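You operate a simulated robot arm through the tools that you are given. There is no shell and no other tool.

Carry out the task below with a simulated two-armed robot. There is one attempt and no reset: what you move stays moved.

Task
Warm the gold bearing at 80 and slide it on to the steel shaft while its dot is green.
Fine: leave the dial at 80 and switch the hot plate off.

Only the result counts: the job must be done as asked and must still hold three seconds after the hand-in. Knocking over, shifting, dropping, spilling or breaking anything else fails it.

Robot
Two 7-joint arms with fingered hands on one trunk that stands fixed in place. Base frame: the origin is at the foot of the trunk, x ahead of it, y to its left, z up; the work surface is at about z = 88. Units: cm, degrees, N and s.
The left shoulder is at [6, 16.6, 95.1], the right one opposite. With the tool pointing down near the work surface each hand reaches from about 34 to 86 cm from the base axis, measured 20 degrees to its own side. Payload 5 kg a hand.
The TCP of each hand is the grasp point between the finger pads, 3.2 cm short of the fingertips. In the tool frame z runs along the fingers and y along their closing line. Largest opening 16 cm; the body of the gripper starts 8.9 cm behind the TCP. The gripper is a hand of 3 fingers: y runs from the thumb to the fingers, the wrist lies at [0, 0, -26.7] in the tool frame, and closing takes about 1.5 s.
Orientation is that of the tool frame in the base frame, as a unit quaternion [x, y, z, w]. With the fingers straight down and closing along the base's y, the tool's x points along the base's -x, its y along +y and its z along -z.

Tools
- The arms move only by the tool nudge_tool. It takes "left_rows", "right_rows" or both (then of equal length, played together; a hand with none holds still); each is text: rows parted by semicolons, each of 6 numbers parted by spaces: the shift along the tool's x, y, z in cm, then the turn, a rotation vector about the tool's x, y, z in rad. In form: x y z rx ry rz; .... A call has 1 to 20 rows; each row shifts and turns the commanded pose from where the row before left it, along the tool's axes as they then stand. "left_hand" and "right_hand" are, for a hand that has rows, the closure in counts, from 0 (fully open) to 255 (shut), set as the call begins (left out, the last holds). A row lasts 0.2 s, in which the tool goes at most 5 cm and 8.6 degrees; a call with a longer step from one row to the next is refused whole, and so is a gripper value outside its range. A pose out of reach is approached as far as the arm can. The call stops where the force on the tool passes 40 N (or 10 N more than at its start, if that is more) or the arm is blocked; 0.2 s more then pass. The fingers move at their own pace (about 4.5 cm/s each) and stop on an object; they squeeze with about 27 N. The grip force told is the motor's: it shows also when the fingers shut on nothing. Time passes only in rows, and 0.2 s behind the last, so rows that do not move let the fingers close. The reply holds the time, the measured pose of the TCP, the force on the tool along the base axes, the opening and the grip force, in the units named above and with some noise, with the torque about the TCP (base axes, N m) and any sound that the robot's microphone picked up.
- Cameras (640 x 400 px; columns grow to the right, rows downward): "scene" is now at [5.84, -0.54, 160.38]; the picture's right is [0.03, -1.00, 0.00], its down [-0.58, -0.02, -0.81] and it looks along [0.81, 0.02, -0.58] (base axes); focal length 358 px, centre (320, 200). "left" rides on the left gripper at [-6.5, -0.4, -11.6] in its tool frame; the picture's right is [0.06, -1.00, 0.00], its down [0.87, 0.05, -0.49] and it looks along [0.49, 0.03, 0.87] (tool axes); focal length 261 px, centre (320, 200). "right" rides on the right gripper at [6.5, -0.4, -11.6] in its tool frame; the picture's right is [0.06, 1.00, 0.00], its down [-0.87, 0.05, -0.49] and it looks along [-0.49, 0.03, 0.87] (tool axes); focal length 261 px, centre (320, 200). There is no depth. A picture from a camera that has moved, and an enlarged one, comes with that camera's place and axes in the base frame and with its lens. The place of the scene camera against the robot may be out by one fixed shift of up to 1.2 cm in any direction.
- capture(camera): a new picture of that camera. No time passes.
- lift_body(by): slides the trunk up (or, below 0, down) by that many cm; the arms and the scene camera ride with it, the base frame stays. It gives what a move gives, with no picture.
- set_fingers(finger1, finger2, thumb_bend, hand): sets how far each is bent, from 0 (flat) to 100 (curled in); at 30 the hand is open as for a grip, at 70 the pads meet at the TCP. One left out holds its place. A second passes; each finger stops where it meets its share of the squeeze, and holds until it gets a number again. A gripper value or a shape takes the hand back. It gives what a move gives, with no picture; readings hold the bend of each and the force on the fingers (four entries, about 0 where the hand has none), thumb and palm.
- set_grasp(shape, hand): the hand has 3 fingers and takes this shape, open, in about a second: jaw (thumb against the fingers, like two jaws); tri (thumb and two fingers); tip (a fingertip pinch); poke (one finger out to press); point (the index stretched); flat (the hand flat); cup (the hand cupped); fist (a fist). The gripper value then closes the fingers along that shape, each until it touches; the sizes above hold for jaw. It gives what a move gives, with no picture.
- aim_head(pan, tilt): turns the head with the scene camera to pan (to the left, within 86 degrees either way) and tilt (down, from -29 to 69), counted from straight ahead of the robot. It gives what a move gives.
- enlarge(camera, box): a new picture of the part [left, top, right, bottom] of that camera's present view, enlarged. No time passes.
- hand_in(): hands the job in; it is judged then, once.

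Nothing tells you positions but the pictures and the camera data. Unless the task says otherwise, let go and move clear before handing in.

The tools are called by a JSON object that holds its "name" and its "arguments". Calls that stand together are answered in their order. nudge_tool: Moves the arms, as the interface text tells. Its arguments: {"type":"object","properties":{"left_rows":{"type":"string"},"left_hand":{"type":"number"},"right_rows":{"type":"string"},"right_hand":{"type":"number"}},"required":[]} The other tools are called the same way: lift_body (by) slides the trunk up or down; set_grasp (shape, hand) gives the hand a shape; set_fingers (finger1, finger2, thumb_bend, hand) moves the fingers one by one; aim_head (pan, tilt) turns the head that bears the scene camera; capture (camera) takes a picture; enlarge (camera, box) takes an enlarged picture of a part of a camera's view; hand_in () hands the job in.

At the start:

```text
time_s: 0.0
left_tcp_pos: [60.27, 27.87, 125.16]
left_ee_rot: [-0.001, 1.0, 0.0, 0.001]
left_contact_force: [-0.7, 0.7, -0.6]
left_moment: [-0.01, 0.01, 0.03]
left_finger_gap: 16.0
left_grasp_force: 0.0
left_shape: jaw
left_bend: [30.0, 30.0, 30.0]
left_finger forces: [0.0, 0.0, 0.1, 0.1, 0.1, 0.0]
right_tcp_pos: [63.02, -28.77, 121.58]
right_ee_rot: [-0.001, 1.0, 0.0, 0.001]
right_contact_force: [0.2, 0.2, -0.1]
right_moment: [-0.03, -0.03, -0.03]
right_finger_gap: 16.0
right_grasp_force: 0.1
right_shape: jaw
right_bend: [30.0, 30.0, 30.0]
right_finger forces: [0.0, 0.1, 0.1, 0.0, 0.1, 0.0]
trunk travel left (down, up): [-50.0, 9.0]
head pan, tilt: [1.6, 35.4]
```

scene: 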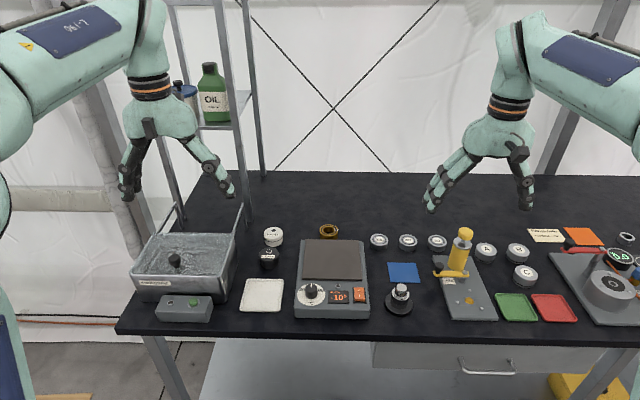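
right: 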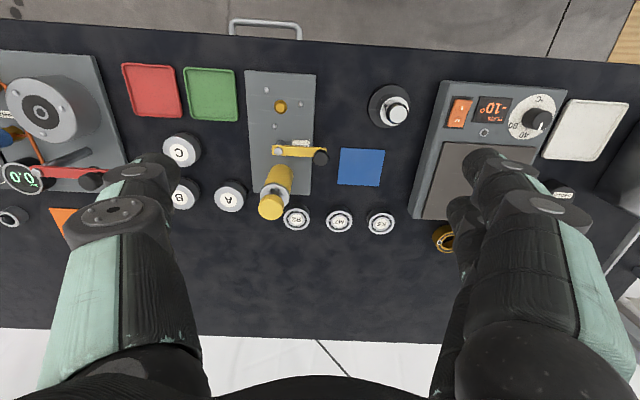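
left: 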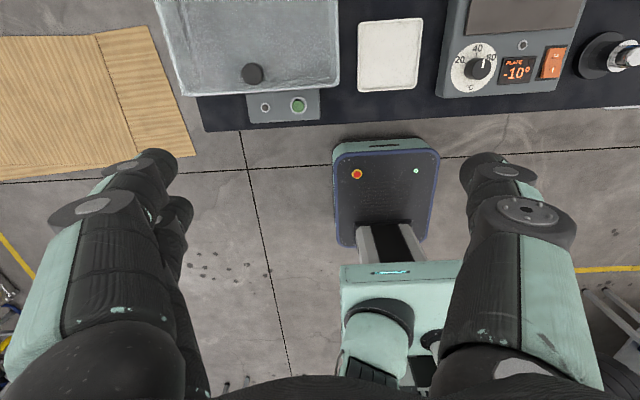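

I see a bench with a hot plate (dial, display, orange switch) near the middle, a gold bearing just behind it, and a steel shaft on a black base to the right of the plate. I'll zoom in on these first.

{"name": "enlarge", "arguments": {"camera": "scene", "box": [280, 210, 440, 330]}}

{"name": "enlarge", "arguments": {"camera": "scene", "box": [300, 270, 380, 320]}}

{"name": "enlarge", "arguments": {"camera": "right", "box": [330, 60, 590, 260]}}

{"name": "enlarge", "arguments": {"camera": "left", "box": [420, 0, 640, 120]}}

{"name": "enlarge", "arguments": {"camera": "scene", "box": [520, 210, 640, 330]}}

```text
3.33 times, centred on (360, 270) of scene
camera zoom: at [5.84, -0.54, 160.38], right [0.03, -1.0, 0.0], down [-0.58, -0.02, -0.81], along [0.81, 0.02, -0.58], focal length 1194 px, centre (187, -33)
```

zoom: 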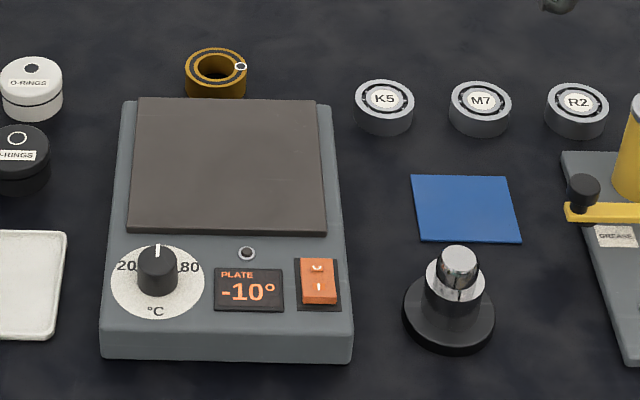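

```text
8.00 times, centred on (340, 295) of scene
camera zoom: at [5.84, -0.54, 160.38], right [0.03, -1.0, 0.0], down [-0.58, -0.02, -0.81], along [0.81, 0.02, -0.58], focal length 2865 px, centre (160, -560)
```

zoom: 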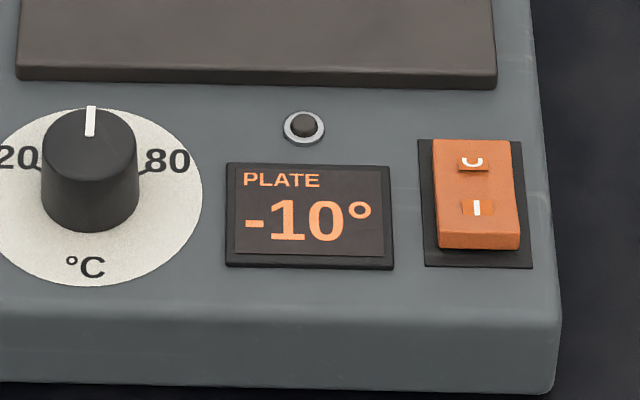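

```text
2.00 times, centred on (460, 160) of right
camera zoom: at [56.52, -29.2, 133.27], right [-0.06, 1.0, 0.0], down [0.87, 0.05, 0.49], along [0.49, 0.03, -0.87], focal length 521 px, centre (40, 280)
```

zoom: 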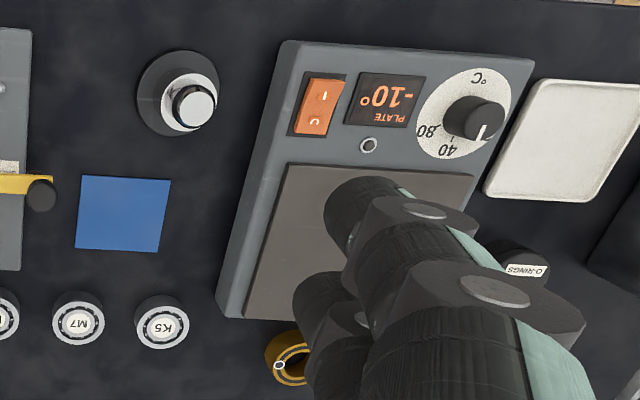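

```text
2.91 times, centred on (530, 60) of left
camera zoom: at [66.76, 27.63, 136.87], right [-0.06, -1.0, 0.0], down [-0.87, 0.05, 0.49], along [-0.49, 0.03, -0.87], focal length 758 px, centre (-291, 607)
```

zoom: 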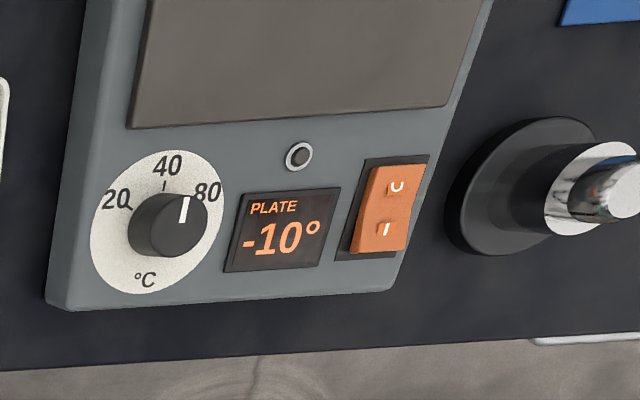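

```text
3.33 times, centred on (580, 270) of scene
camera zoom: at [5.84, -0.54, 160.38], right [0.03, -1.0, 0.0], down [-0.58, -0.02, -0.81], along [0.81, 0.02, -0.58], focal length 1194 px, centre (-547, -33)
```

zoom: 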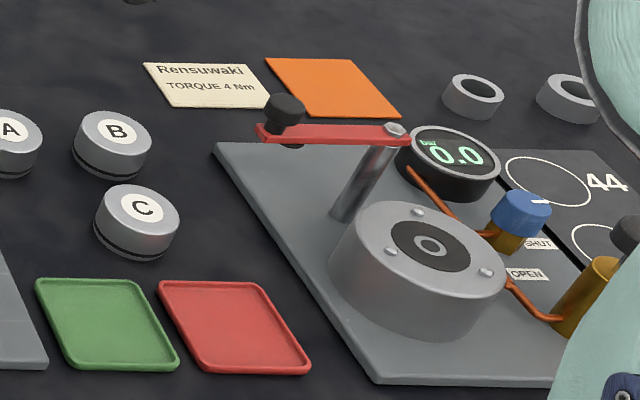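

The gold bearing is behind the plate at about [89, -0.5]. The dial is at about [63.2, 4], the switch at about [63.3, -7.3] and the shaft at about [63.3, -17.3], and the dial pointer sits at 40. I'll bring the left hand over the dial with the fingers part closed and look.

{"name": "nudge_tool", "arguments": {"left_rows": "-0.366 -2.984 2.3 0 0 0; -0.366 -2.984 2.3 0 0 0; -0.366 -2.984 2.3 0 0 0; -0.366 -2.984 2.3 0 0 0; -0.366 -2.984 2.3 0 0 0; -0.366 -2.984 2.3 0 0 0; -0.366 -2.984 2.3 0 0 0; -0.366 -2.984 2.3 0 0 0; 0 0 0 0 0 0", "left_hand": 150}}

{"name": "capture", "arguments": {"camera": "left"}}

{"name": "capture", "arguments": {"camera": "scene"}}

```text
time_s: 2.0
left_tcp_pos: [63.22, 3.93, 107.24]
left_ee_rot: [0.0, 1.0, 0.0, 0.0]
left_contact_force: [-0.2, 0.6, -0.1]
left_moment: [-0.04, 0.01, -0.02]
left_finger_gap: 6.64
left_grasp_force: 0.1
left_shape: jaw
left_bend: [73.0, 73.0, 70.0]
left_finger forces: [0.0, 0.0, 0.0, 0.0, 0.1, 0.0]
right_tcp_pos: [63.1, -28.67, 121.63]
right_ee_rot: [-0.001, 1.0, 0.0, 0.0]
right_contact_force: [-0.1, 0.5, -0.4]
right_moment: [-0.03, -0.02, 0.0]
right_finger_gap: 15.98
right_grasp_force: 0.1
right_shape: jaw
right_bend: [30.0, 30.0, 30.0]
right_finger forces: [0.0, 0.0, 0.0, 0.1, 0.1, 0.0]
trunk travel left (down, up): [-50.0, 9.0]
head pan, tilt: [1.6, 35.4]
```

```text
taken
camera left: at [69.68, 3.66, 118.8], right [-0.06, -1.0, 0.0], down [-0.87, 0.05, 0.49], along [-0.49, 0.03, -0.87], focal length 261 px, centre (320, 200)
```

left: 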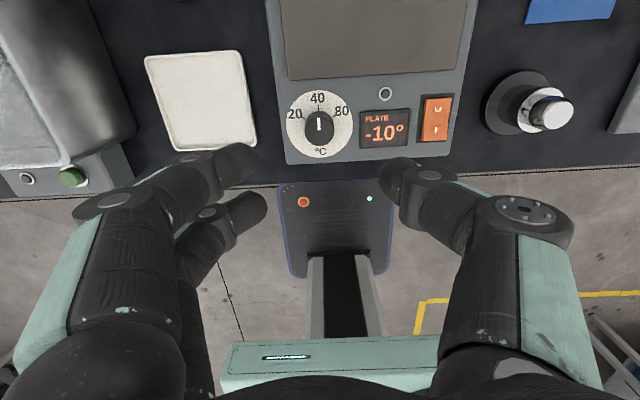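

```text
taken
camera scene: at [5.82, -0.5, 160.38], right [0.03, -1.0, 0.0], down [-0.58, -0.02, -0.81], along [0.81, 0.02, -0.58], focal length 358 px, centre (320, 200)
```

scene: 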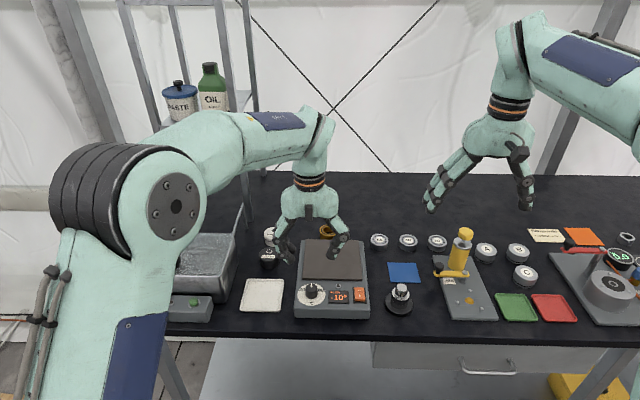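

The left hand is above the dial and sees it clearly. I'll enlarge the dial and the switch before gripping the knob.

{"name": "enlarge", "arguments": {"camera": "left", "box": [270, 70, 480, 180]}}

{"name": "enlarge", "arguments": {"camera": "left", "box": [470, 50, 600, 150]}}

{"name": "enlarge", "arguments": {"camera": "scene", "box": [270, 170, 370, 270]}}

```text
3.05 times, centred on (375, 125) of left
camera zoom: at [69.68, 3.66, 118.8], right [-0.06, -1.0, 0.0], down [-0.87, 0.05, 0.49], along [-0.49, 0.03, -0.87], focal length 794 px, centre (152, 429)
```

zoom: 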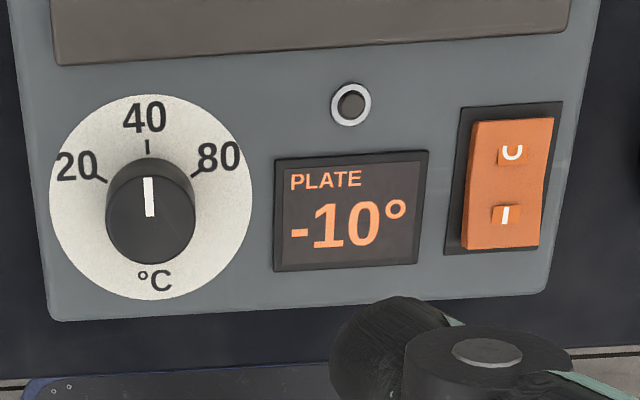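

```text
4.00 times, centred on (535, 100) of left
camera zoom: at [69.68, 3.66, 118.8], right [-0.06, -1.0, 0.0], down [-0.87, 0.05, 0.49], along [-0.49, 0.03, -0.87], focal length 1043 px, centre (-540, 600)
```

zoom: 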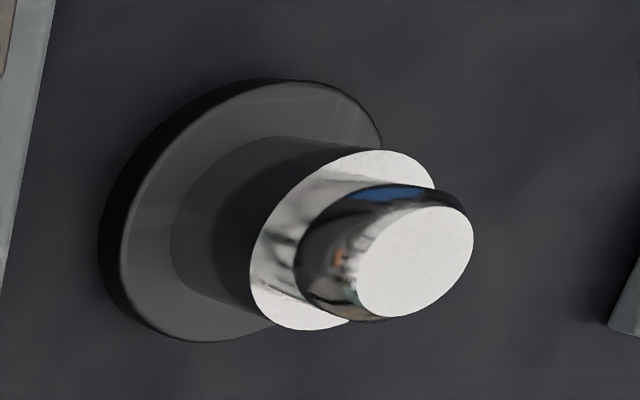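

```text
4.00 times, centred on (320, 220) of scene
camera zoom: at [5.82, -0.5, 160.38], right [0.03, -1.0, 0.0], down [-0.58, -0.02, -0.81], along [0.81, 0.02, -0.58], focal length 1433 px, centre (320, 120)
```

zoom: 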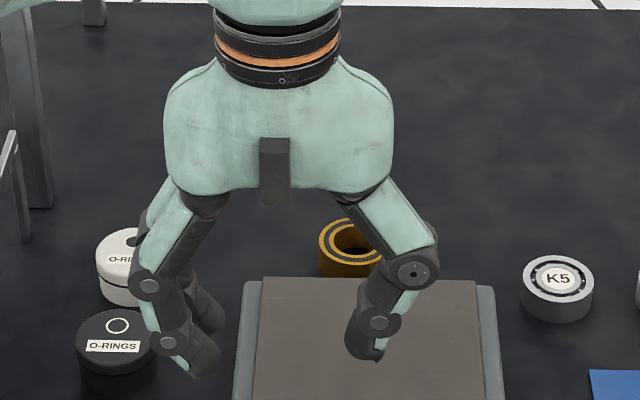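

The knob's axis is at about [63.2, 4.05] with its top near z = 94, the pointer is at 40, and 80 is 60° clockwise. I'll turn the hand back 30° and lower it around the knob.

{"name": "nudge_tool", "arguments": {"left_rows": "0 0.12 0 0 0 -0.13; 0 0 0 0 0 -0.13; 0 0 0 0 0 -0.13; 0 0 0 0 0 -0.13; 0 0 2.5 0 0 0; 0 0 2.5 0 0 0; 0 0 2.5 0 0 0; 0 0 2 0 0 0; 0 0 0 0 0 0"}}

{"name": "capture", "arguments": {"camera": "left"}}

{"name": "enlarge", "arguments": {"camera": "scene", "box": [270, 220, 390, 330]}}

```text
time_s: 4.0
left_tcp_pos: [63.38, 4.12, 97.21]
left_ee_rot: [-0.257, 0.966, 0.0, 0.0]
left_contact_force: [0.1, -0.7, 0.3]
left_moment: [0.01, 0.0, 0.0]
left_finger_gap: 6.63
left_grasp_force: 0.1
left_shape: jaw
left_bend: [73.0, 73.0, 70.0]
left_finger forces: [0.1, 0.0, 0.1, 0.0, 0.1, 0.0]
right_tcp_pos: [62.98, -28.69, 121.48]
right_ee_rot: [0.0, 1.0, -0.001, 0.0]
right_contact_force: [-0.9, -1.3, -0.6]
right_moment: [-0.01, 0.01, -0.01]
right_finger_gap: 16.0
right_grasp_force: 0.1
right_shape: jaw
right_bend: [30.0, 30.0, 30.0]
right_finger forces: [0.0, 0.0, 0.0, 0.0, 0.1, 0.1]
trunk travel left (down, up): [-50.0, 9.0]
head pan, tilt: [1.6, 35.4]
```

```text
taken
camera left: at [69.1, 7.12, 108.85], right [0.44, -0.9, 0.0], down [-0.78, -0.39, 0.49], along [-0.44, -0.22, -0.87], focal length 261 px, centre (320, 200)
```

left: 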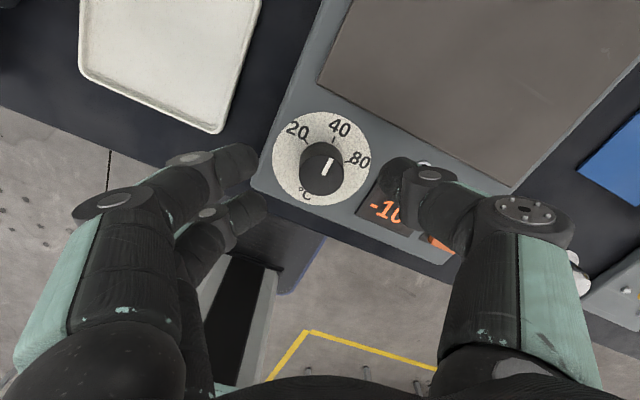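

```text
3.64 times, centred on (330, 275) of scene
camera zoom: at [5.83, -0.54, 160.38], right [0.03, -1.0, 0.0], down [-0.58, -0.02, -0.81], along [0.81, 0.02, -0.58], focal length 1302 px, centre (284, -73)
```

zoom: 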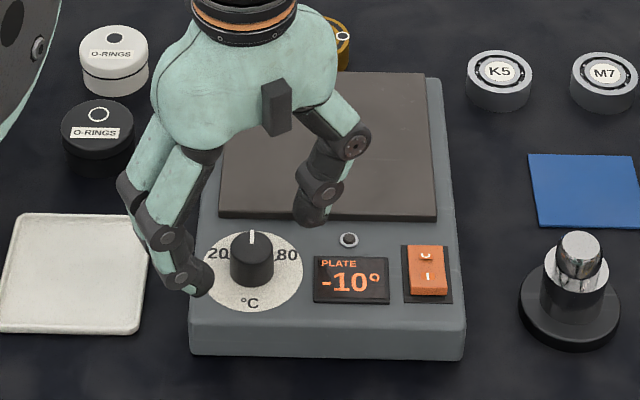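

The hand is centred on the knob, and the fingertips are roughly level with its top. I'll lower a bit more, then close gently.

{"name": "nudge_tool", "arguments": {"left_rows": "0 0 0.6 0 0 0; 0 0 0.6 0 0 0; 0 0 0.5 0 0 0; 0 0 0 0 0 0"}}

{"name": "capture", "arguments": {"camera": "left"}}

{"name": "enlarge", "arguments": {"camera": "scene", "box": [290, 250, 390, 330]}}

```text
time_s: 5.0
left_tcp_pos: [63.31, 4.32, 95.52]
left_ee_rot: [-0.257, 0.967, -0.001, -0.001]
left_contact_force: [-0.3, -0.3, 0.1]
left_moment: [0.01, -0.01, 0.02]
left_finger_gap: 6.63
left_grasp_force: 0.1
left_shape: jaw
left_bend: [73.0, 73.0, 70.0]
left_finger forces: [0.1, 0.0, 0.0, 0.0, 0.0, 0.0]
right_tcp_pos: [62.96, -28.75, 121.58]
right_ee_rot: [0.0, 1.0, 0.0, -0.001]
right_contact_force: [0.0, -0.3, -0.2]
right_moment: [0.04, 0.0, 0.01]
right_finger_gap: 15.99
right_grasp_force: 0.1
right_shape: jaw
right_bend: [30.0, 30.0, 30.0]
right_finger forces: [0.1, 0.0, 0.1, 0.1, 0.0, 0.0]
trunk travel left (down, up): [-50.0, 9.0]
head pan, tilt: [1.6, 35.4]
```

```text
taken
camera left: at [69.1, 7.23, 107.2], right [0.44, -0.9, 0.0], down [-0.78, -0.39, 0.49], along [-0.44, -0.22, -0.87], focal length 261 px, centre (320, 200)
```

left: 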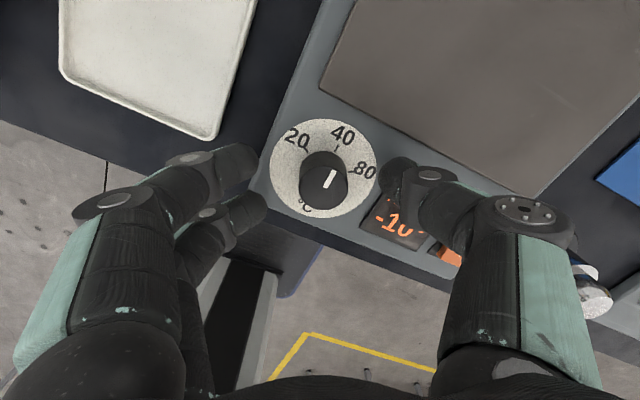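

```text
5.00 times, centred on (340, 290) of scene
camera zoom: at [5.84, -0.55, 160.38], right [0.03, -1.0, 0.0], down [-0.58, -0.02, -0.81], along [0.81, 0.02, -0.58], focal length 1791 px, centre (220, -250)
```

zoom: 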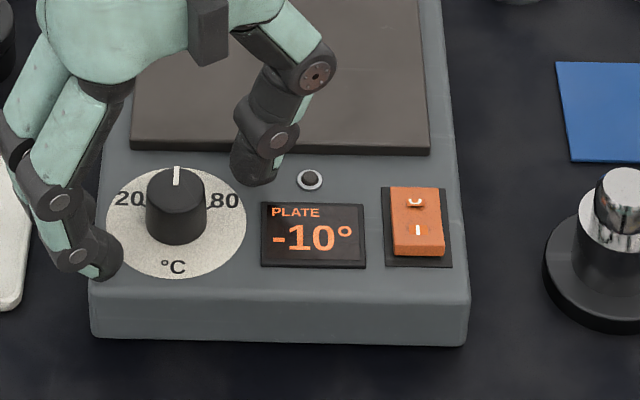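

The fingers straddle the knob with no contact yet. I'll close on it.

{"name": "nudge_tool", "arguments": {"left_rows": "0 0 0 0 0 0; 0 0 0 0 0 0; 0 0 0 0 0 0; 0 0 0 0 0 0; 0 0 0 0 0 0; 0 0 0 0 0 0; 0 0 0 0 0 0", "left_hand": 255}}

{"name": "capture", "arguments": {"camera": "left"}}

{"name": "enlarge", "arguments": {"camera": "scene", "box": [290, 250, 390, 330]}}

```text
time_s: 6.6
left_tcp_pos: [63.32, 4.31, 95.55]
left_ee_rot: [-0.257, 0.966, 0.0, 0.001]
left_contact_force: [1.3, -0.4, -2.8]
left_moment: [0.01, -0.04, -0.01]
left_finger_gap: 1.68
left_grasp_force: 26.6
left_shape: jaw
left_bend: [71.0, 71.0, 70.0]
left_finger forces: [10.2, 12.0, 0.0, 0.1, 23.4, 0.0]
right_tcp_pos: [62.96, -28.83, 121.5]
right_ee_rot: [0.001, 1.0, 0.0, -0.001]
right_contact_force: [-1.1, 0.7, 0.1]
right_moment: [-0.01, 0.03, -0.02]
right_finger_gap: 15.96
right_grasp_force: 0.0
right_shape: jaw
right_bend: [30.0, 30.0, 30.0]
right_finger forces: [0.1, 0.0, 0.0, 0.0, 0.1, 0.0]
trunk travel left (down, up): [-50.0, 9.0]
head pan, tilt: [1.6, 35.4]
```

```text
taken
camera left: at [69.12, 7.24, 107.18], right [0.44, -0.9, 0.0], down [-0.78, -0.39, 0.49], along [-0.44, -0.22, -0.87], focal length 261 px, centre (320, 200)
```

left: 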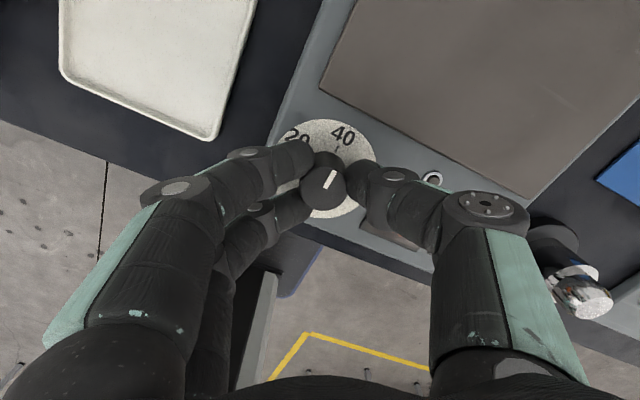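

```text
5.00 times, centred on (340, 290) of scene
camera zoom: at [5.87, -0.55, 160.37], right [0.03, -1.0, 0.0], down [-0.58, -0.02, -0.81], along [0.81, 0.02, -0.58], focal length 1791 px, centre (220, -250)
```

zoom: 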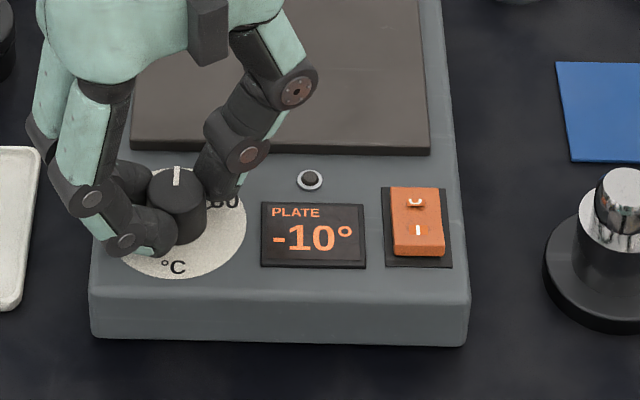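

The knob is held by both fingers and the thumb. I'll now turn it 60° clockwise, about the tool's +z.

{"name": "nudge_tool", "arguments": {"left_rows": "0 0 0 0 0 0.131; 0 0 0 0 0 0.131; 0 0 0 0 0 0.131; 0 0 0 0 0 0.131; 0 0 0 0 0 0.131; 0 0 0 0 0 0.131; 0 0 0 0 0 0.131; 0 0 0 0 0 0.131; 0 0 0 0 0 0; 0 0 0 0 0 0"}}

{"name": "enlarge", "arguments": {"camera": "left", "box": [250, 100, 450, 240]}}

{"name": "enlarge", "arguments": {"camera": "scene", "box": [290, 250, 390, 330]}}

```text
time_s: 8.8
left_tcp_pos: [63.4, 4.08, 95.7]
left_ee_rot: [0.262, 0.965, 0.0, 0.0]
left_contact_force: [15.8, -9.3, -11.5]
left_moment: [-0.14, -0.37, 0.06]
left_finger_gap: 1.66
left_grasp_force: 27.3
left_shape: jaw
left_bend: [71.0, 71.0, 70.0]
left_finger forces: [16.0, 9.6, 0.1, 0.0, 24.1, 0.1]
right_tcp_pos: [63.25, -28.89, 121.42]
right_ee_rot: [0.001, 1.0, 0.001, -0.002]
right_contact_force: [0.7, 0.1, -0.4]
right_moment: [0.02, 0.0, -0.01]
right_finger_gap: 15.96
right_grasp_force: 0.1
right_shape: jaw
right_bend: [30.0, 30.0, 30.0]
right_finger forces: [0.1, 0.0, 0.0, 0.0, 0.1, 0.1]
trunk travel left (down, up): [-50.0, 9.0]
head pan, tilt: [1.6, 35.4]
```

```text
2.86 times, centred on (350, 170) of left
camera zoom: at [68.83, 0.56, 107.23], right [-0.56, -0.83, 0.0], down [-0.72, 0.49, 0.49], along [-0.41, 0.27, -0.87], focal length 745 px, centre (234, 286)
```

zoom: 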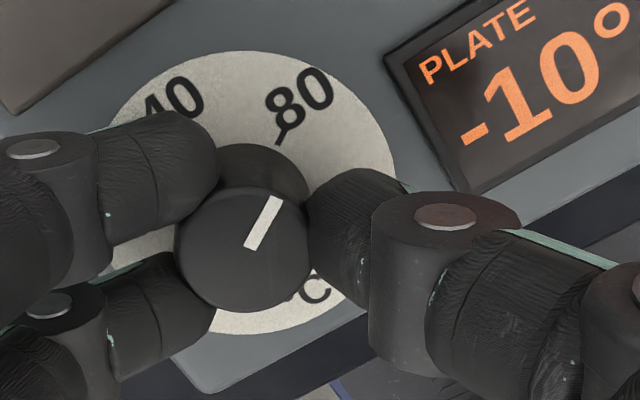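

```text
5.00 times, centred on (340, 290) of scene
camera zoom: at [6.09, -0.66, 160.37], right [0.03, -1.0, 0.0], down [-0.58, -0.02, -0.81], along [0.81, 0.02, -0.58], focal length 1791 px, centre (220, -250)
```

zoom: 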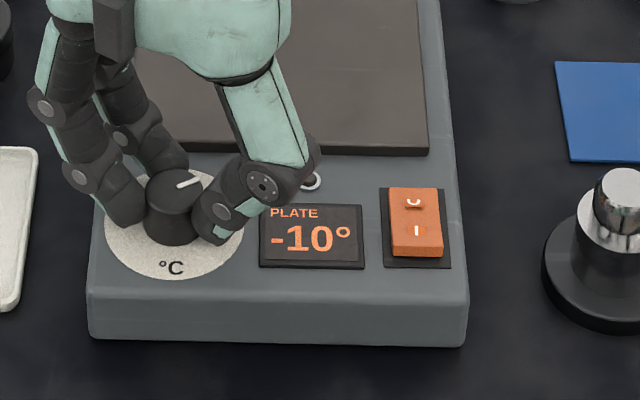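

The pointer is parallel to the 80 tick. I'll release the knob and lift to check.

{"name": "nudge_tool", "arguments": {"left_rows": "0 0 0 0 0 0; 0 0 0 0 0 0; 0 0 0 0 0 0; 0 0 0 0 0 0; 0 0 0 0 0 0; 0 0 -1 0 0 0; 0 0 -2 0 0 0; 0 0 -3 0 0 0; 0 0 -3 0 0 0; 0 0 -1.5 0 0 0; 0 0 0 0 0 -0.13; 0 0 0 0 0 -0.13; 0 0 0 0 0 -0.13; 0 0 0 0 0 -0.134; 0 0 0 0 0 0", "left_hand": 150}}

{"name": "enlarge", "arguments": {"camera": "left", "box": [270, 70, 480, 180]}}

{"name": "capture", "arguments": {"camera": "scene"}}

```text
time_s: 12.0
left_tcp_pos: [63.18, 4.18, 106.2]
left_ee_rot: [0.002, 1.0, 0.0, 0.0]
left_contact_force: [-0.2, -0.7, -0.1]
left_moment: [-0.01, -0.03, 0.02]
left_finger_gap: 6.53
left_grasp_force: 0.1
left_shape: jaw
left_bend: [73.0, 73.0, 70.0]
left_finger forces: [0.0, 0.1, 0.0, 0.1, 0.0, 0.0]
right_tcp_pos: [63.05, -28.7, 121.62]
right_ee_rot: [0.0, 1.0, 0.0, 0.0]
right_contact_force: [0.1, 0.0, -0.7]
right_moment: [0.03, 0.0, -0.02]
right_finger_gap: 15.98
right_grasp_force: 0.0
right_shape: jaw
right_bend: [30.0, 30.0, 30.0]
right_finger forces: [0.1, 0.1, 0.0, 0.0, 0.0, 0.1]
trunk travel left (down, up): [-50.0, 9.0]
head pan, tilt: [1.6, 35.4]
```

```text
3.05 times, centred on (375, 125) of left
camera zoom: at [69.69, 3.84, 117.84], right [-0.07, -1.0, 0.0], down [-0.87, 0.06, 0.49], along [-0.49, 0.03, -0.87], focal length 794 px, centre (152, 429)
```

zoom: 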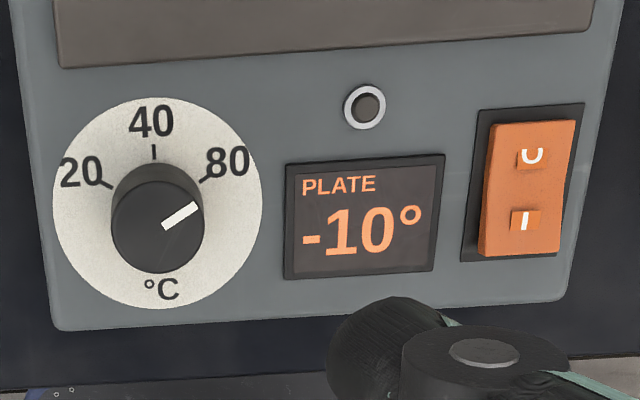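

```text
taken
camera scene: at [5.84, -0.55, 160.38], right [0.03, -1.0, 0.0], down [-0.58, -0.02, -0.81], along [0.81, 0.02, -0.58], focal length 358 px, centre (320, 200)
```

scene: 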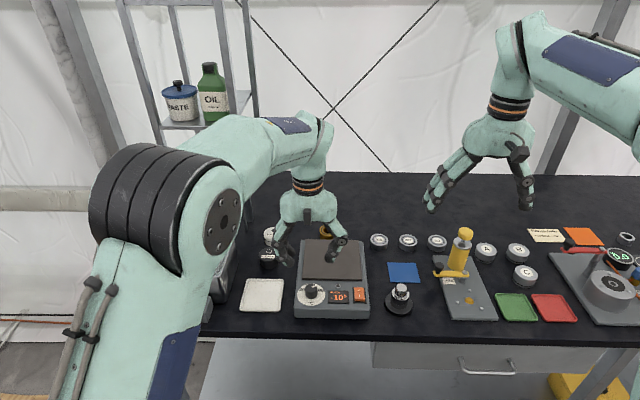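

The dial now reads 80. Next I'll move the left hand out of the way and bring the right hand over the back of the plate to look at the gold bearing.

{"name": "nudge_tool", "arguments": {"left_rows": "0 1 -3 0 0 0; 0.75 3.25 -1.85 0 0 0; 0.75 3.25 -1.85 0 0 0; 0.75 3.25 -1.85 0 0 0; 0.75 3.25 -1.85 0 0 0; 0.75 3.25 -1.85 0 0 0; 0.75 3.25 -1.85 0 0 0; 0.75 3.25 -1.85 0 0 0; 0 0 0 0 0 0; 0 0 0 0 0 0", "right_rows": "0 0 0 0 0 0; -1.875 3.54 1.45 0 0 0; -1.875 3.54 1.45 0 0 0; -1.875 3.54 1.45 0 0 0; -1.875 3.54 1.45 0 0 0; -1.875 3.54 1.45 0 0 0; -1.875 3.54 1.45 0 0 0; -1.875 3.54 1.45 0 0 0; -1.875 3.54 1.45 0 0 0; 0 0 0 0 0 0", "right_hand": 105}}

{"name": "capture", "arguments": {"camera": "right"}}

{"name": "capture", "arguments": {"camera": "scene"}}

```text
time_s: 14.2
left_tcp_pos: [58.06, 27.75, 122.24]
left_ee_rot: [0.003, 1.0, -0.001, 0.0]
left_contact_force: [-0.4, 0.4, 0.1]
left_moment: [0.04, -0.02, -0.01]
left_finger_gap: 6.55
left_grasp_force: 0.1
left_shape: jaw
left_bend: [73.0, 73.0, 70.0]
left_finger forces: [0.0, 0.1, 0.1, 0.1, 0.0, 0.0]
right_tcp_pos: [74.41, -2.6, 110.35]
right_ee_rot: [-0.001, 1.0, 0.003, 0.002]
right_contact_force: [-0.1, -0.5, 0.1]
right_moment: [0.06, -0.05, -0.01]
right_finger_gap: 9.44
right_grasp_force: 0.1
right_shape: jaw
right_bend: [71.0, 71.0, 70.0]
right_finger forces: [0.0, 0.0, 0.1, 0.0, 0.1, 0.1]
right hand out of reach, approached as far as the arm can: row 8, 9
trunk travel left (down, up): [-50.0, 9.0]
head pan, tilt: [1.6, 35.4]
```

```text
taken
camera right: at [68.02, -3.15, 122.01], right [-0.06, 1.0, 0.0], down [0.87, 0.05, 0.49], along [0.49, 0.03, -0.87], focal length 261 px, centre (320, 200)
```

right: 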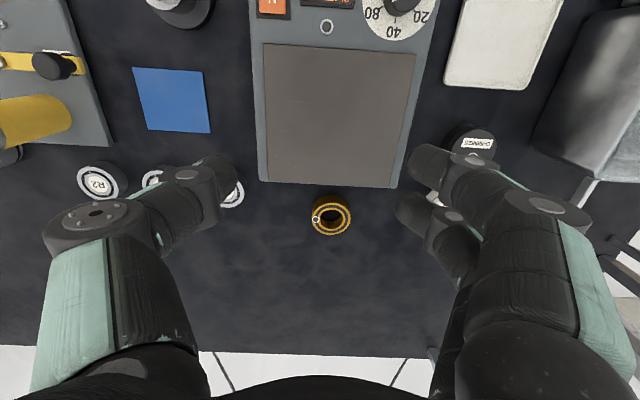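

```text
taken
camera scene: at [5.72, -0.62, 160.39], right [0.03, -1.0, 0.0], down [-0.58, -0.02, -0.82], along [0.81, 0.02, -0.58], focal length 358 px, centre (320, 200)
```

scene: 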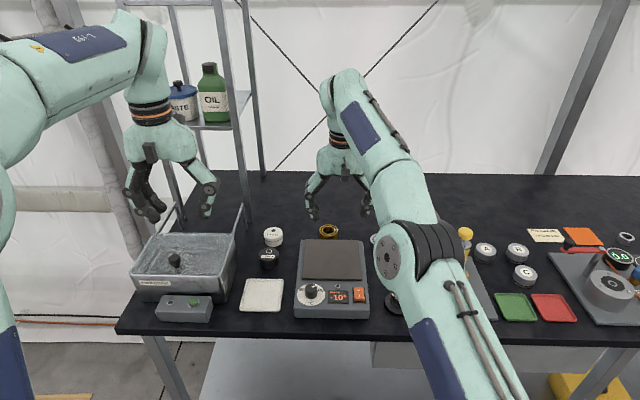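

The right hand stopped at its reach limit, but it sees the gold bearing well. I'll enlarge to fix its position.

{"name": "enlarge", "arguments": {"camera": "right", "box": [290, 180, 370, 250]}}

{"name": "enlarge", "arguments": {"camera": "right", "box": [240, 0, 450, 200]}}

```text
5.71 times, centred on (330, 215) of right
camera zoom: at [68.02, -3.15, 122.01], right [-0.06, 1.0, 0.0], down [0.87, 0.05, 0.49], along [0.49, 0.03, -0.87], focal length 1489 px, centre (263, 114)
```

zoom: 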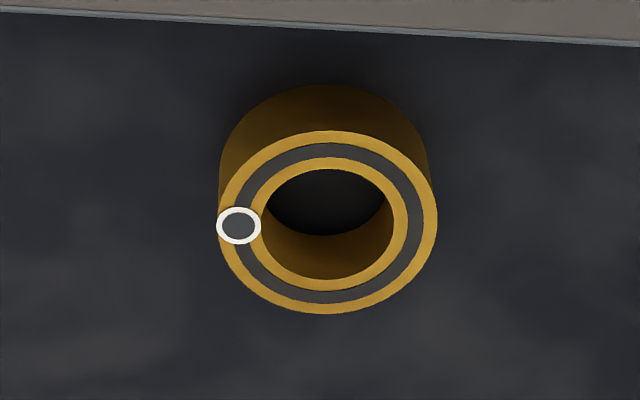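

```text
2.00 times, centred on (345, 100) of right
camera zoom: at [68.02, -3.15, 122.01], right [-0.06, 1.0, 0.0], down [0.87, 0.05, 0.49], along [0.49, 0.03, -0.87], focal length 521 px, centre (270, 400)
```

zoom: 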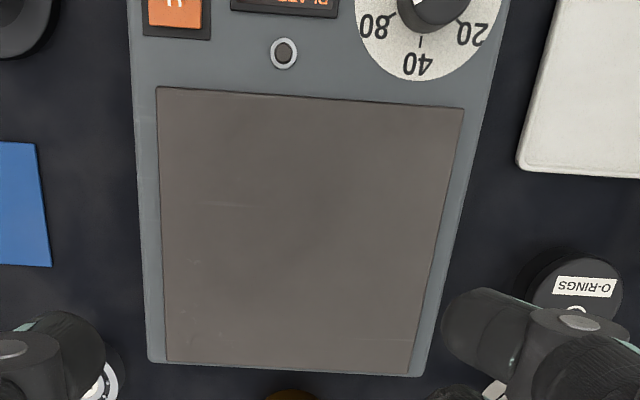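

The gold bearing's centre is at about [88.85, -0.2], with an outer diameter near 5.5 and its top near z = 90.5. I'll tilt the right hand forward 30° so it can reach.

{"name": "nudge_tool", "arguments": {"right_rows": "0 0 0 0 -0.131 0; 0 0 0 0 -0.131 0; 0 0 0 0 -0.131 0; 0 0 0 0 -0.131 0; 0 0 0 0 0 0; 0 0 0 0 0 0"}}

{"name": "capture", "arguments": {"camera": "right"}}

{"name": "capture", "arguments": {"camera": "scene"}}

```text
time_s: 15.6
left_tcp_pos: [58.18, 27.71, 122.12]
left_ee_rot: [0.002, 1.0, 0.001, 0.0]
left_contact_force: [-0.3, 0.3, -0.7]
left_moment: [-0.03, 0.01, 0.02]
left_finger_gap: 6.57
left_grasp_force: 0.0
left_shape: jaw
left_bend: [73.0, 73.0, 70.0]
left_finger forces: [0.0, 0.1, 0.0, 0.0, 0.0, 0.0]
right_tcp_pos: [74.7, -2.5, 110.39]
right_ee_rot: [0.0, 0.966, -0.001, 0.26]
right_contact_force: [-0.2, 0.0, 0.1]
right_moment: [-0.03, 0.03, -0.03]
right_finger_gap: 9.43
right_grasp_force: 0.0
right_shape: jaw
right_bend: [71.0, 71.0, 70.0]
right_finger forces: [0.0, 0.0, 0.1, 0.1, 0.0, 0.0]
trunk travel left (down, up): [-50.0, 9.0]
head pan, tilt: [1.6, 35.4]
```

```text
taken
camera right: at [63.24, -3.11, 117.3], right [-0.05, 1.0, -0.03], down [0.51, 0.05, 0.86], along [0.86, 0.03, -0.51], focal length 261 px, centre (320, 200)
```

right: 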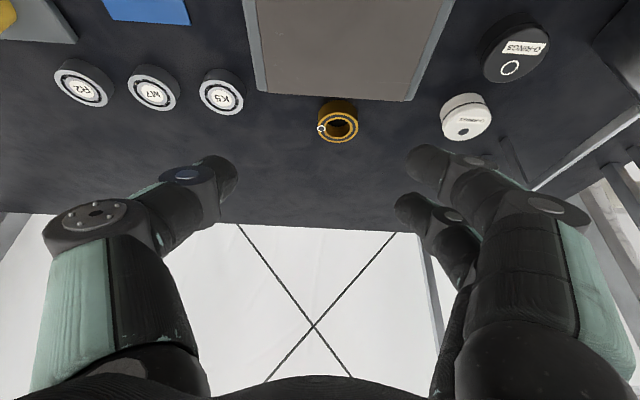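

```text
taken
camera scene: at [5.83, -0.53, 160.38], right [0.03, -1.0, 0.0], down [-0.58, -0.02, -0.81], along [0.81, 0.02, -0.58], focal length 358 px, centre (320, 200)
```

scene: 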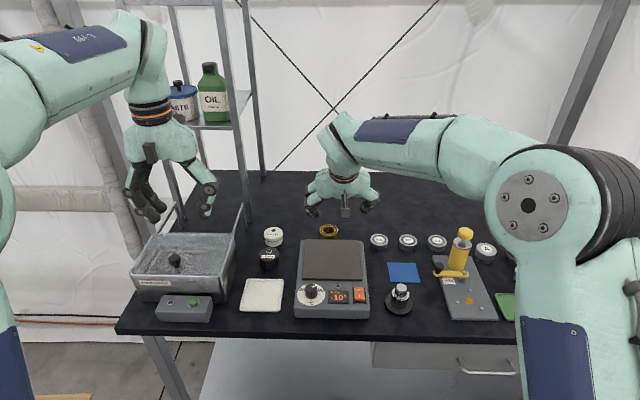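

With a 30° tilt the two side-by-side fingers would sit at very different heights. Raising the trunk 8 cm gains reach, so a 15° tilt will do.

{"name": "lift_body", "arguments": {"by": 8}}

```text
time_s: 16.8
left_tcp_pos: [58.26, 27.87, 130.2]
left_ee_rot: [0.002, 1.0, 0.0, 0.0]
left_contact_force: [-1.0, -0.1, -0.6]
left_moment: [-0.02, 0.01, 0.02]
left_finger_gap: 6.55
left_grasp_force: 0.0
left_shape: jaw
left_bend: [73.0, 73.0, 70.0]
left_finger forces: [0.0, 0.1, 0.0, 0.0, 0.1, 0.0]
right_tcp_pos: [74.68, -2.69, 118.43]
right_ee_rot: [0.0, 0.966, 0.0, 0.258]
right_contact_force: [-0.1, -1.1, -0.4]
right_moment: [0.0, 0.02, -0.02]
right_finger_gap: 9.43
right_grasp_force: 0.1
right_shape: jaw
right_bend: [71.0, 71.0, 70.0]
right_finger forces: [0.0, 0.1, 0.1, 0.0, 0.0, 0.0]
trunk travel left (down, up): [-58.0, 1.0]
head pan, tilt: [1.6, 35.4]
```

Trunk raised. I'll reduce the tilt to 15° and go to a pre-grasp point above and behind the bearing.

{"name": "nudge_tool", "arguments": {"right_rows": "0 0 0 0 0.131 0; 0 0 0 0 0.131 0; -1.04 0.4 3.333 0 0 0; -1.04 0.4 3.333 0 0 0; -1.04 0.4 3.333 0 0 0; -1.04 0.4 3.333 0 0 0; -1.04 0.4 3.333 0 0 0; -1.04 0.4 3.333 0 0 0; 0 0 0 0 0 0; 0 0 0 0 0 0"}}

{"name": "capture", "arguments": {"camera": "right"}}

{"name": "enlarge", "arguments": {"camera": "scene", "box": [270, 170, 410, 290]}}

```text
time_s: 19.0
left_tcp_pos: [58.24, 27.9, 130.08]
left_ee_rot: [0.002, 1.0, 0.0, 0.0]
left_contact_force: [0.1, -0.7, -0.5]
left_moment: [-0.01, 0.03, 0.02]
left_finger_gap: 6.56
left_grasp_force: 0.0
left_shape: jaw
left_bend: [73.0, 73.0, 70.0]
left_finger forces: [0.1, 0.1, 0.1, 0.1, 0.0, 0.1]
right_tcp_pos: [84.91, 0.54, 100.95]
right_ee_rot: [0.0, 0.992, 0.001, 0.13]
right_contact_force: [0.3, -0.6, -0.1]
right_moment: [0.03, 0.0, 0.0]
right_finger_gap: 9.42
right_grasp_force: 0.1
right_shape: jaw
right_bend: [71.0, 71.0, 70.0]
right_finger forces: [0.0, 0.0, 0.0, 0.1, 0.0, 0.0]
right hand out of reach, approached as far as the arm can: row 8
trunk travel left (down, up): [-58.0, 1.0]
head pan, tilt: [1.6, 35.4]
```

```text
taken
camera right: at [75.6, 0.05, 110.6], right [-0.06, 1.0, -0.01], down [0.71, 0.05, 0.7], along [0.7, 0.03, -0.71], focal length 261 px, centre (320, 200)
```

right: 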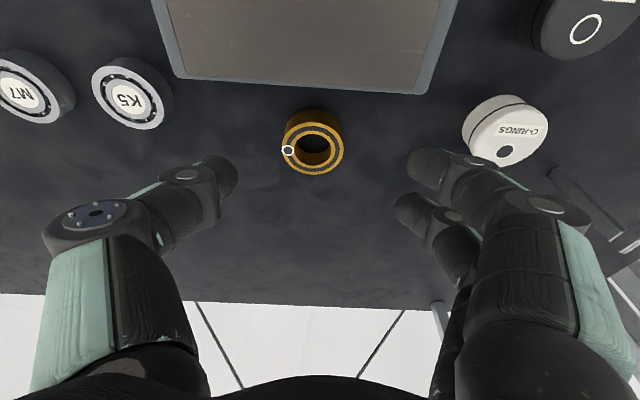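

```text
3.33 times, centred on (340, 230) of scene
camera zoom: at [5.86, -0.51, 168.37], right [0.03, -1.0, 0.0], down [-0.58, -0.02, -0.81], along [0.81, 0.02, -0.58], focal length 1194 px, centre (253, 100)
```

zoom: 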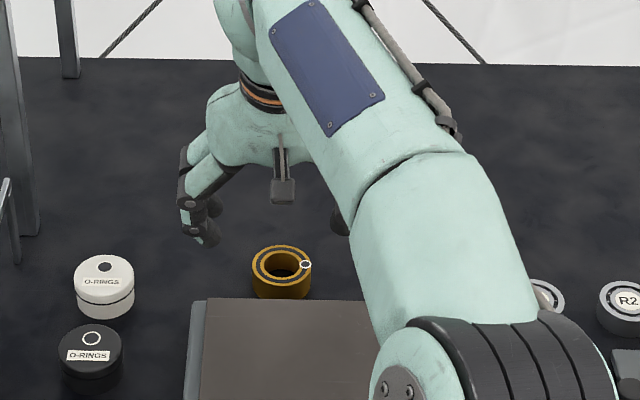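

At 15° the arm is right at its limit, so I'll use 20° of tilt, centre on the bearing and come part-way down.

{"name": "nudge_tool", "arguments": {"right_rows": "0 0 0 0 -0.0873 0; 0.12 -0.64 0.49 0 0 0; 0 0 2 0 0 0; 0 0 2 0 0 0; 0 0 1 0 0 0; 0 0 0 0 0 0; 0 0 0 0 0 0"}}

{"name": "capture", "arguments": {"camera": "right"}}

{"name": "enlarge", "arguments": {"camera": "scene", "box": [270, 190, 410, 310]}}

```text
time_s: 20.6
left_tcp_pos: [58.09, 27.84, 130.12]
left_ee_rot: [0.002, 1.0, 0.0, 0.0]
left_contact_force: [0.1, -0.1, 0.5]
left_moment: [-0.01, 0.02, -0.01]
left_finger_gap: 6.56
left_grasp_force: 0.1
left_shape: jaw
left_bend: [73.0, 73.0, 70.0]
left_finger forces: [0.0, 0.1, 0.1, 0.0, 0.1, 0.1]
right_tcp_pos: [87.35, 0.49, 95.78]
right_ee_rot: [0.0, 0.985, 0.0, 0.173]
right_contact_force: [0.0, 0.4, 0.0]
right_moment: [0.01, -0.01, 0.01]
right_finger_gap: 9.44
right_grasp_force: 0.2
right_shape: jaw
right_bend: [71.0, 71.0, 70.0]
right_finger forces: [0.0, 0.0, 0.1, 0.0, 0.0, 0.0]
right hand out of reach, approached as far as the arm can: row 1, 2, 4
trunk travel left (down, up): [-58.0, 1.0]
head pan, tilt: [1.6, 35.4]
```

```text
taken
camera right: at [77.39, 0.07, 104.53], right [-0.06, 1.0, -0.02], down [0.65, 0.05, 0.76], along [0.76, 0.03, -0.65], focal length 261 px, centre (320, 200)
```

right: 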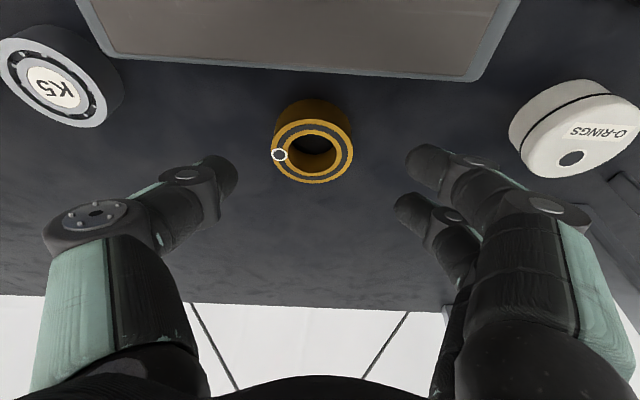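

```text
3.33 times, centred on (340, 250) of scene
camera zoom: at [5.84, -0.54, 168.38], right [0.03, -1.0, 0.0], down [-0.58, -0.02, -0.81], along [0.81, 0.02, -0.58], focal length 1194 px, centre (253, 33)
```

zoom: 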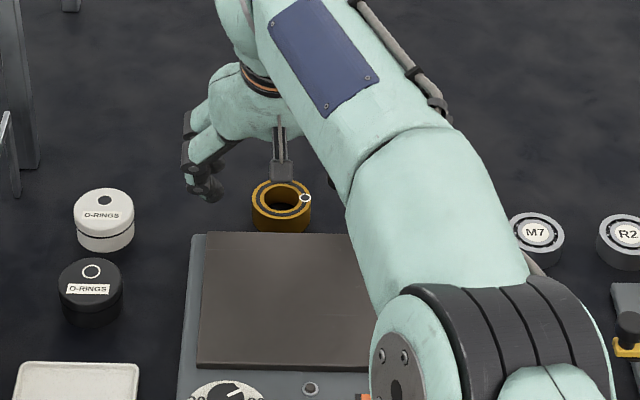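

The bearing's centre now reads about [88.9, -0.05], with the fingers either side of it. I'll continue down to grasp height, watching the force.

{"name": "nudge_tool", "arguments": {"right_rows": "0.16 -0.14 0.95 0 0 0; 0.16 -0.14 0.95 0 0 0; 0.16 -0.14 0.95 0 0 0; 0.16 -0.12 0.7 0 0 0; 0 0 0 0 0 0"}}

{"name": "capture", "arguments": {"camera": "right"}}

{"name": "enlarge", "arguments": {"camera": "scene", "box": [270, 190, 410, 310]}}

```text
time_s: 21.8
left_tcp_pos: [58.13, 27.79, 130.16]
left_ee_rot: [0.001, 1.0, 0.0, 0.0]
left_contact_force: [-0.7, -0.3, 1.0]
left_moment: [0.01, 0.03, 0.01]
left_finger_gap: 6.56
left_grasp_force: 0.1
left_shape: jaw
left_bend: [73.0, 73.0, 70.0]
left_finger forces: [0.0, 0.0, 0.0, 0.1, 0.0, 0.0]
right_tcp_pos: [87.63, 0.0, 92.18]
right_ee_rot: [0.0, 0.985, 0.0, 0.175]
right_contact_force: [0.1, -0.2, 0.1]
right_moment: [0.02, 0.01, -0.03]
right_finger_gap: 9.45
right_grasp_force: 0.0
right_shape: jaw
right_bend: [71.0, 71.0, 70.0]
right_finger forces: [0.0, 0.0, 0.0, 0.0, 0.0, 0.0]
right hand out of reach, approached as far as the arm can: row 1, 4
trunk travel left (down, up): [-58.0, 1.0]
head pan, tilt: [1.6, 35.4]
```

```text
taken
camera right: at [77.53, -0.42, 101.03], right [-0.06, 1.0, -0.02], down [0.65, 0.05, 0.76], along [0.76, 0.03, -0.65], focal length 261 px, centre (320, 200)
```

right: 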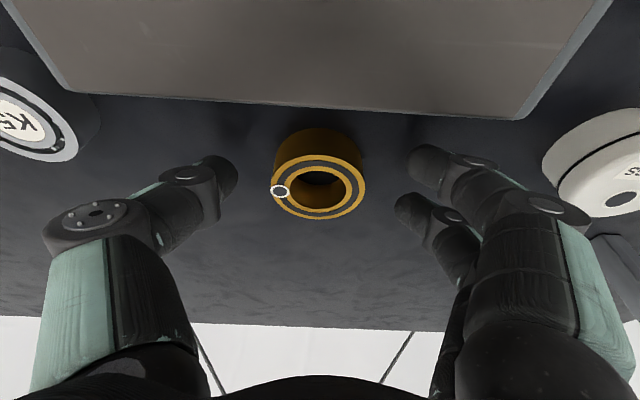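

```text
3.33 times, centred on (340, 250) of scene
camera zoom: at [5.83, -0.54, 168.38], right [0.03, -1.0, 0.0], down [-0.58, -0.02, -0.81], along [0.81, 0.02, -0.58], focal length 1194 px, centre (253, 33)
```

zoom: 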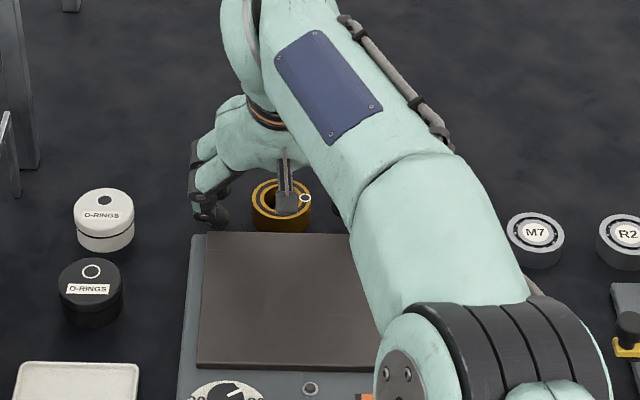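

The fingertips flank the bearing and there's no contact yet. I'll go down a little more and then close on it.

{"name": "nudge_tool", "arguments": {"right_rows": "0.02 0 0.36 0 0 0; 0 0 0 0 0 0"}}

{"name": "nudge_tool", "arguments": {"right_rows": "0 0 0 0 0 0; 0 0 0 0 0 0; 0 0 0 0 0 0; 0 0 0 0 0 0; 0 0 0 0 0 0; 0 0 0 0 0 0; 0 0 0 0 0 0", "right_hand": 255}}

{"name": "capture", "arguments": {"camera": "right"}}

{"name": "enlarge", "arguments": {"camera": "scene", "box": [290, 210, 390, 290]}}

```text
time_s: 22.4
left_tcp_pos: [58.04, 27.72, 130.06]
left_ee_rot: [0.002, 1.0, -0.001, 0.001]
left_contact_force: [-0.5, -1.0, 0.6]
left_moment: [-0.01, -0.03, 0.0]
left_finger_gap: 6.55
left_grasp_force: 0.0
left_shape: jaw
left_bend: [73.0, 73.0, 70.0]
left_finger forces: [0.0, 0.0, 0.0, 0.0, 0.1, 0.0]
right_tcp_pos: [87.49, 0.05, 91.83]
right_ee_rot: [0.0, 0.985, 0.001, 0.173]
right_contact_force: [0.8, -0.7, -0.9]
right_moment: [0.03, -0.01, -0.02]
right_finger_gap: 9.43
right_grasp_force: 0.2
right_shape: jaw
right_bend: [71.0, 71.0, 70.0]
right_finger forces: [0.0, 0.1, 0.1, 0.0, 0.1, 0.1]
trunk travel left (down, up): [-58.0, 1.0]
head pan, tilt: [1.6, 35.4]
```

```text
time_s: 24.0
left_tcp_pos: [58.08, 27.74, 130.05]
left_ee_rot: [0.002, 1.0, -0.001, 0.0]
left_contact_force: [-0.3, -0.7, 0.0]
left_moment: [0.01, 0.01, 0.01]
left_finger_gap: 6.53
left_grasp_force: 0.1
left_shape: jaw
left_bend: [73.0, 73.0, 70.0]
left_finger forces: [0.1, 0.0, 0.0, 0.0, 0.1, 0.1]
right_tcp_pos: [87.64, 0.14, 92.0]
right_ee_rot: [0.0, 0.985, 0.001, 0.174]
right_contact_force: [-1.1, -0.8, -0.4]
right_moment: [-0.01, 0.03, 0.03]
right_finger_gap: 4.37
right_grasp_force: 26.9
right_shape: jaw
right_bend: [73.0, 73.0, 70.0]
right_finger forces: [9.7, 13.0, 0.0, 0.0, 23.7, 0.0]
trunk travel left (down, up): [-58.0, 1.0]
head pan, tilt: [1.6, 35.4]
```

```text
taken
camera right: at [77.52, -0.37, 100.65], right [-0.06, 1.0, -0.02], down [0.65, 0.05, 0.76], along [0.76, 0.03, -0.65], focal length 261 px, centre (320, 200)
```

right: 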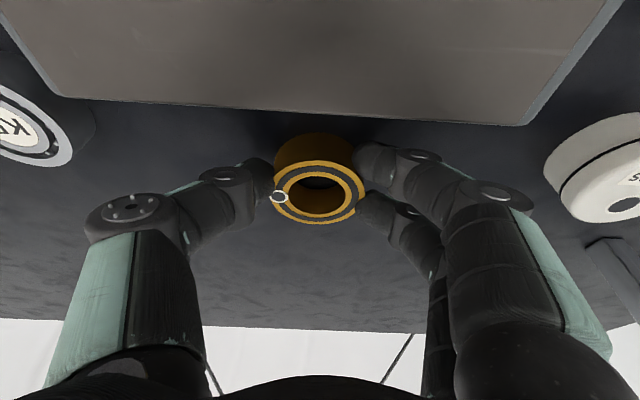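

```text
5.00 times, centred on (340, 250) of scene
camera zoom: at [5.85, -0.53, 168.38], right [0.03, -1.0, 0.0], down [-0.58, -0.02, -0.81], along [0.81, 0.02, -0.58], focal length 1791 px, centre (220, -50)
```

zoom: 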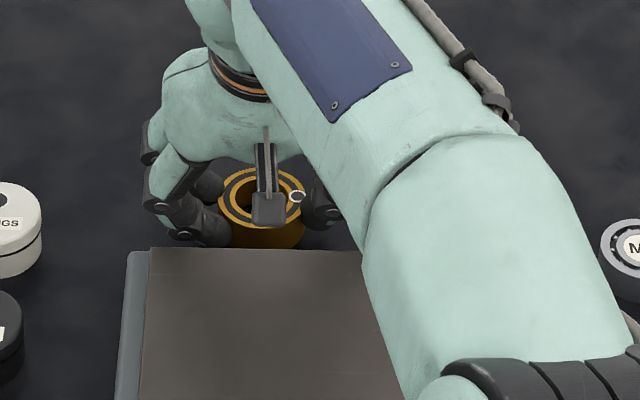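

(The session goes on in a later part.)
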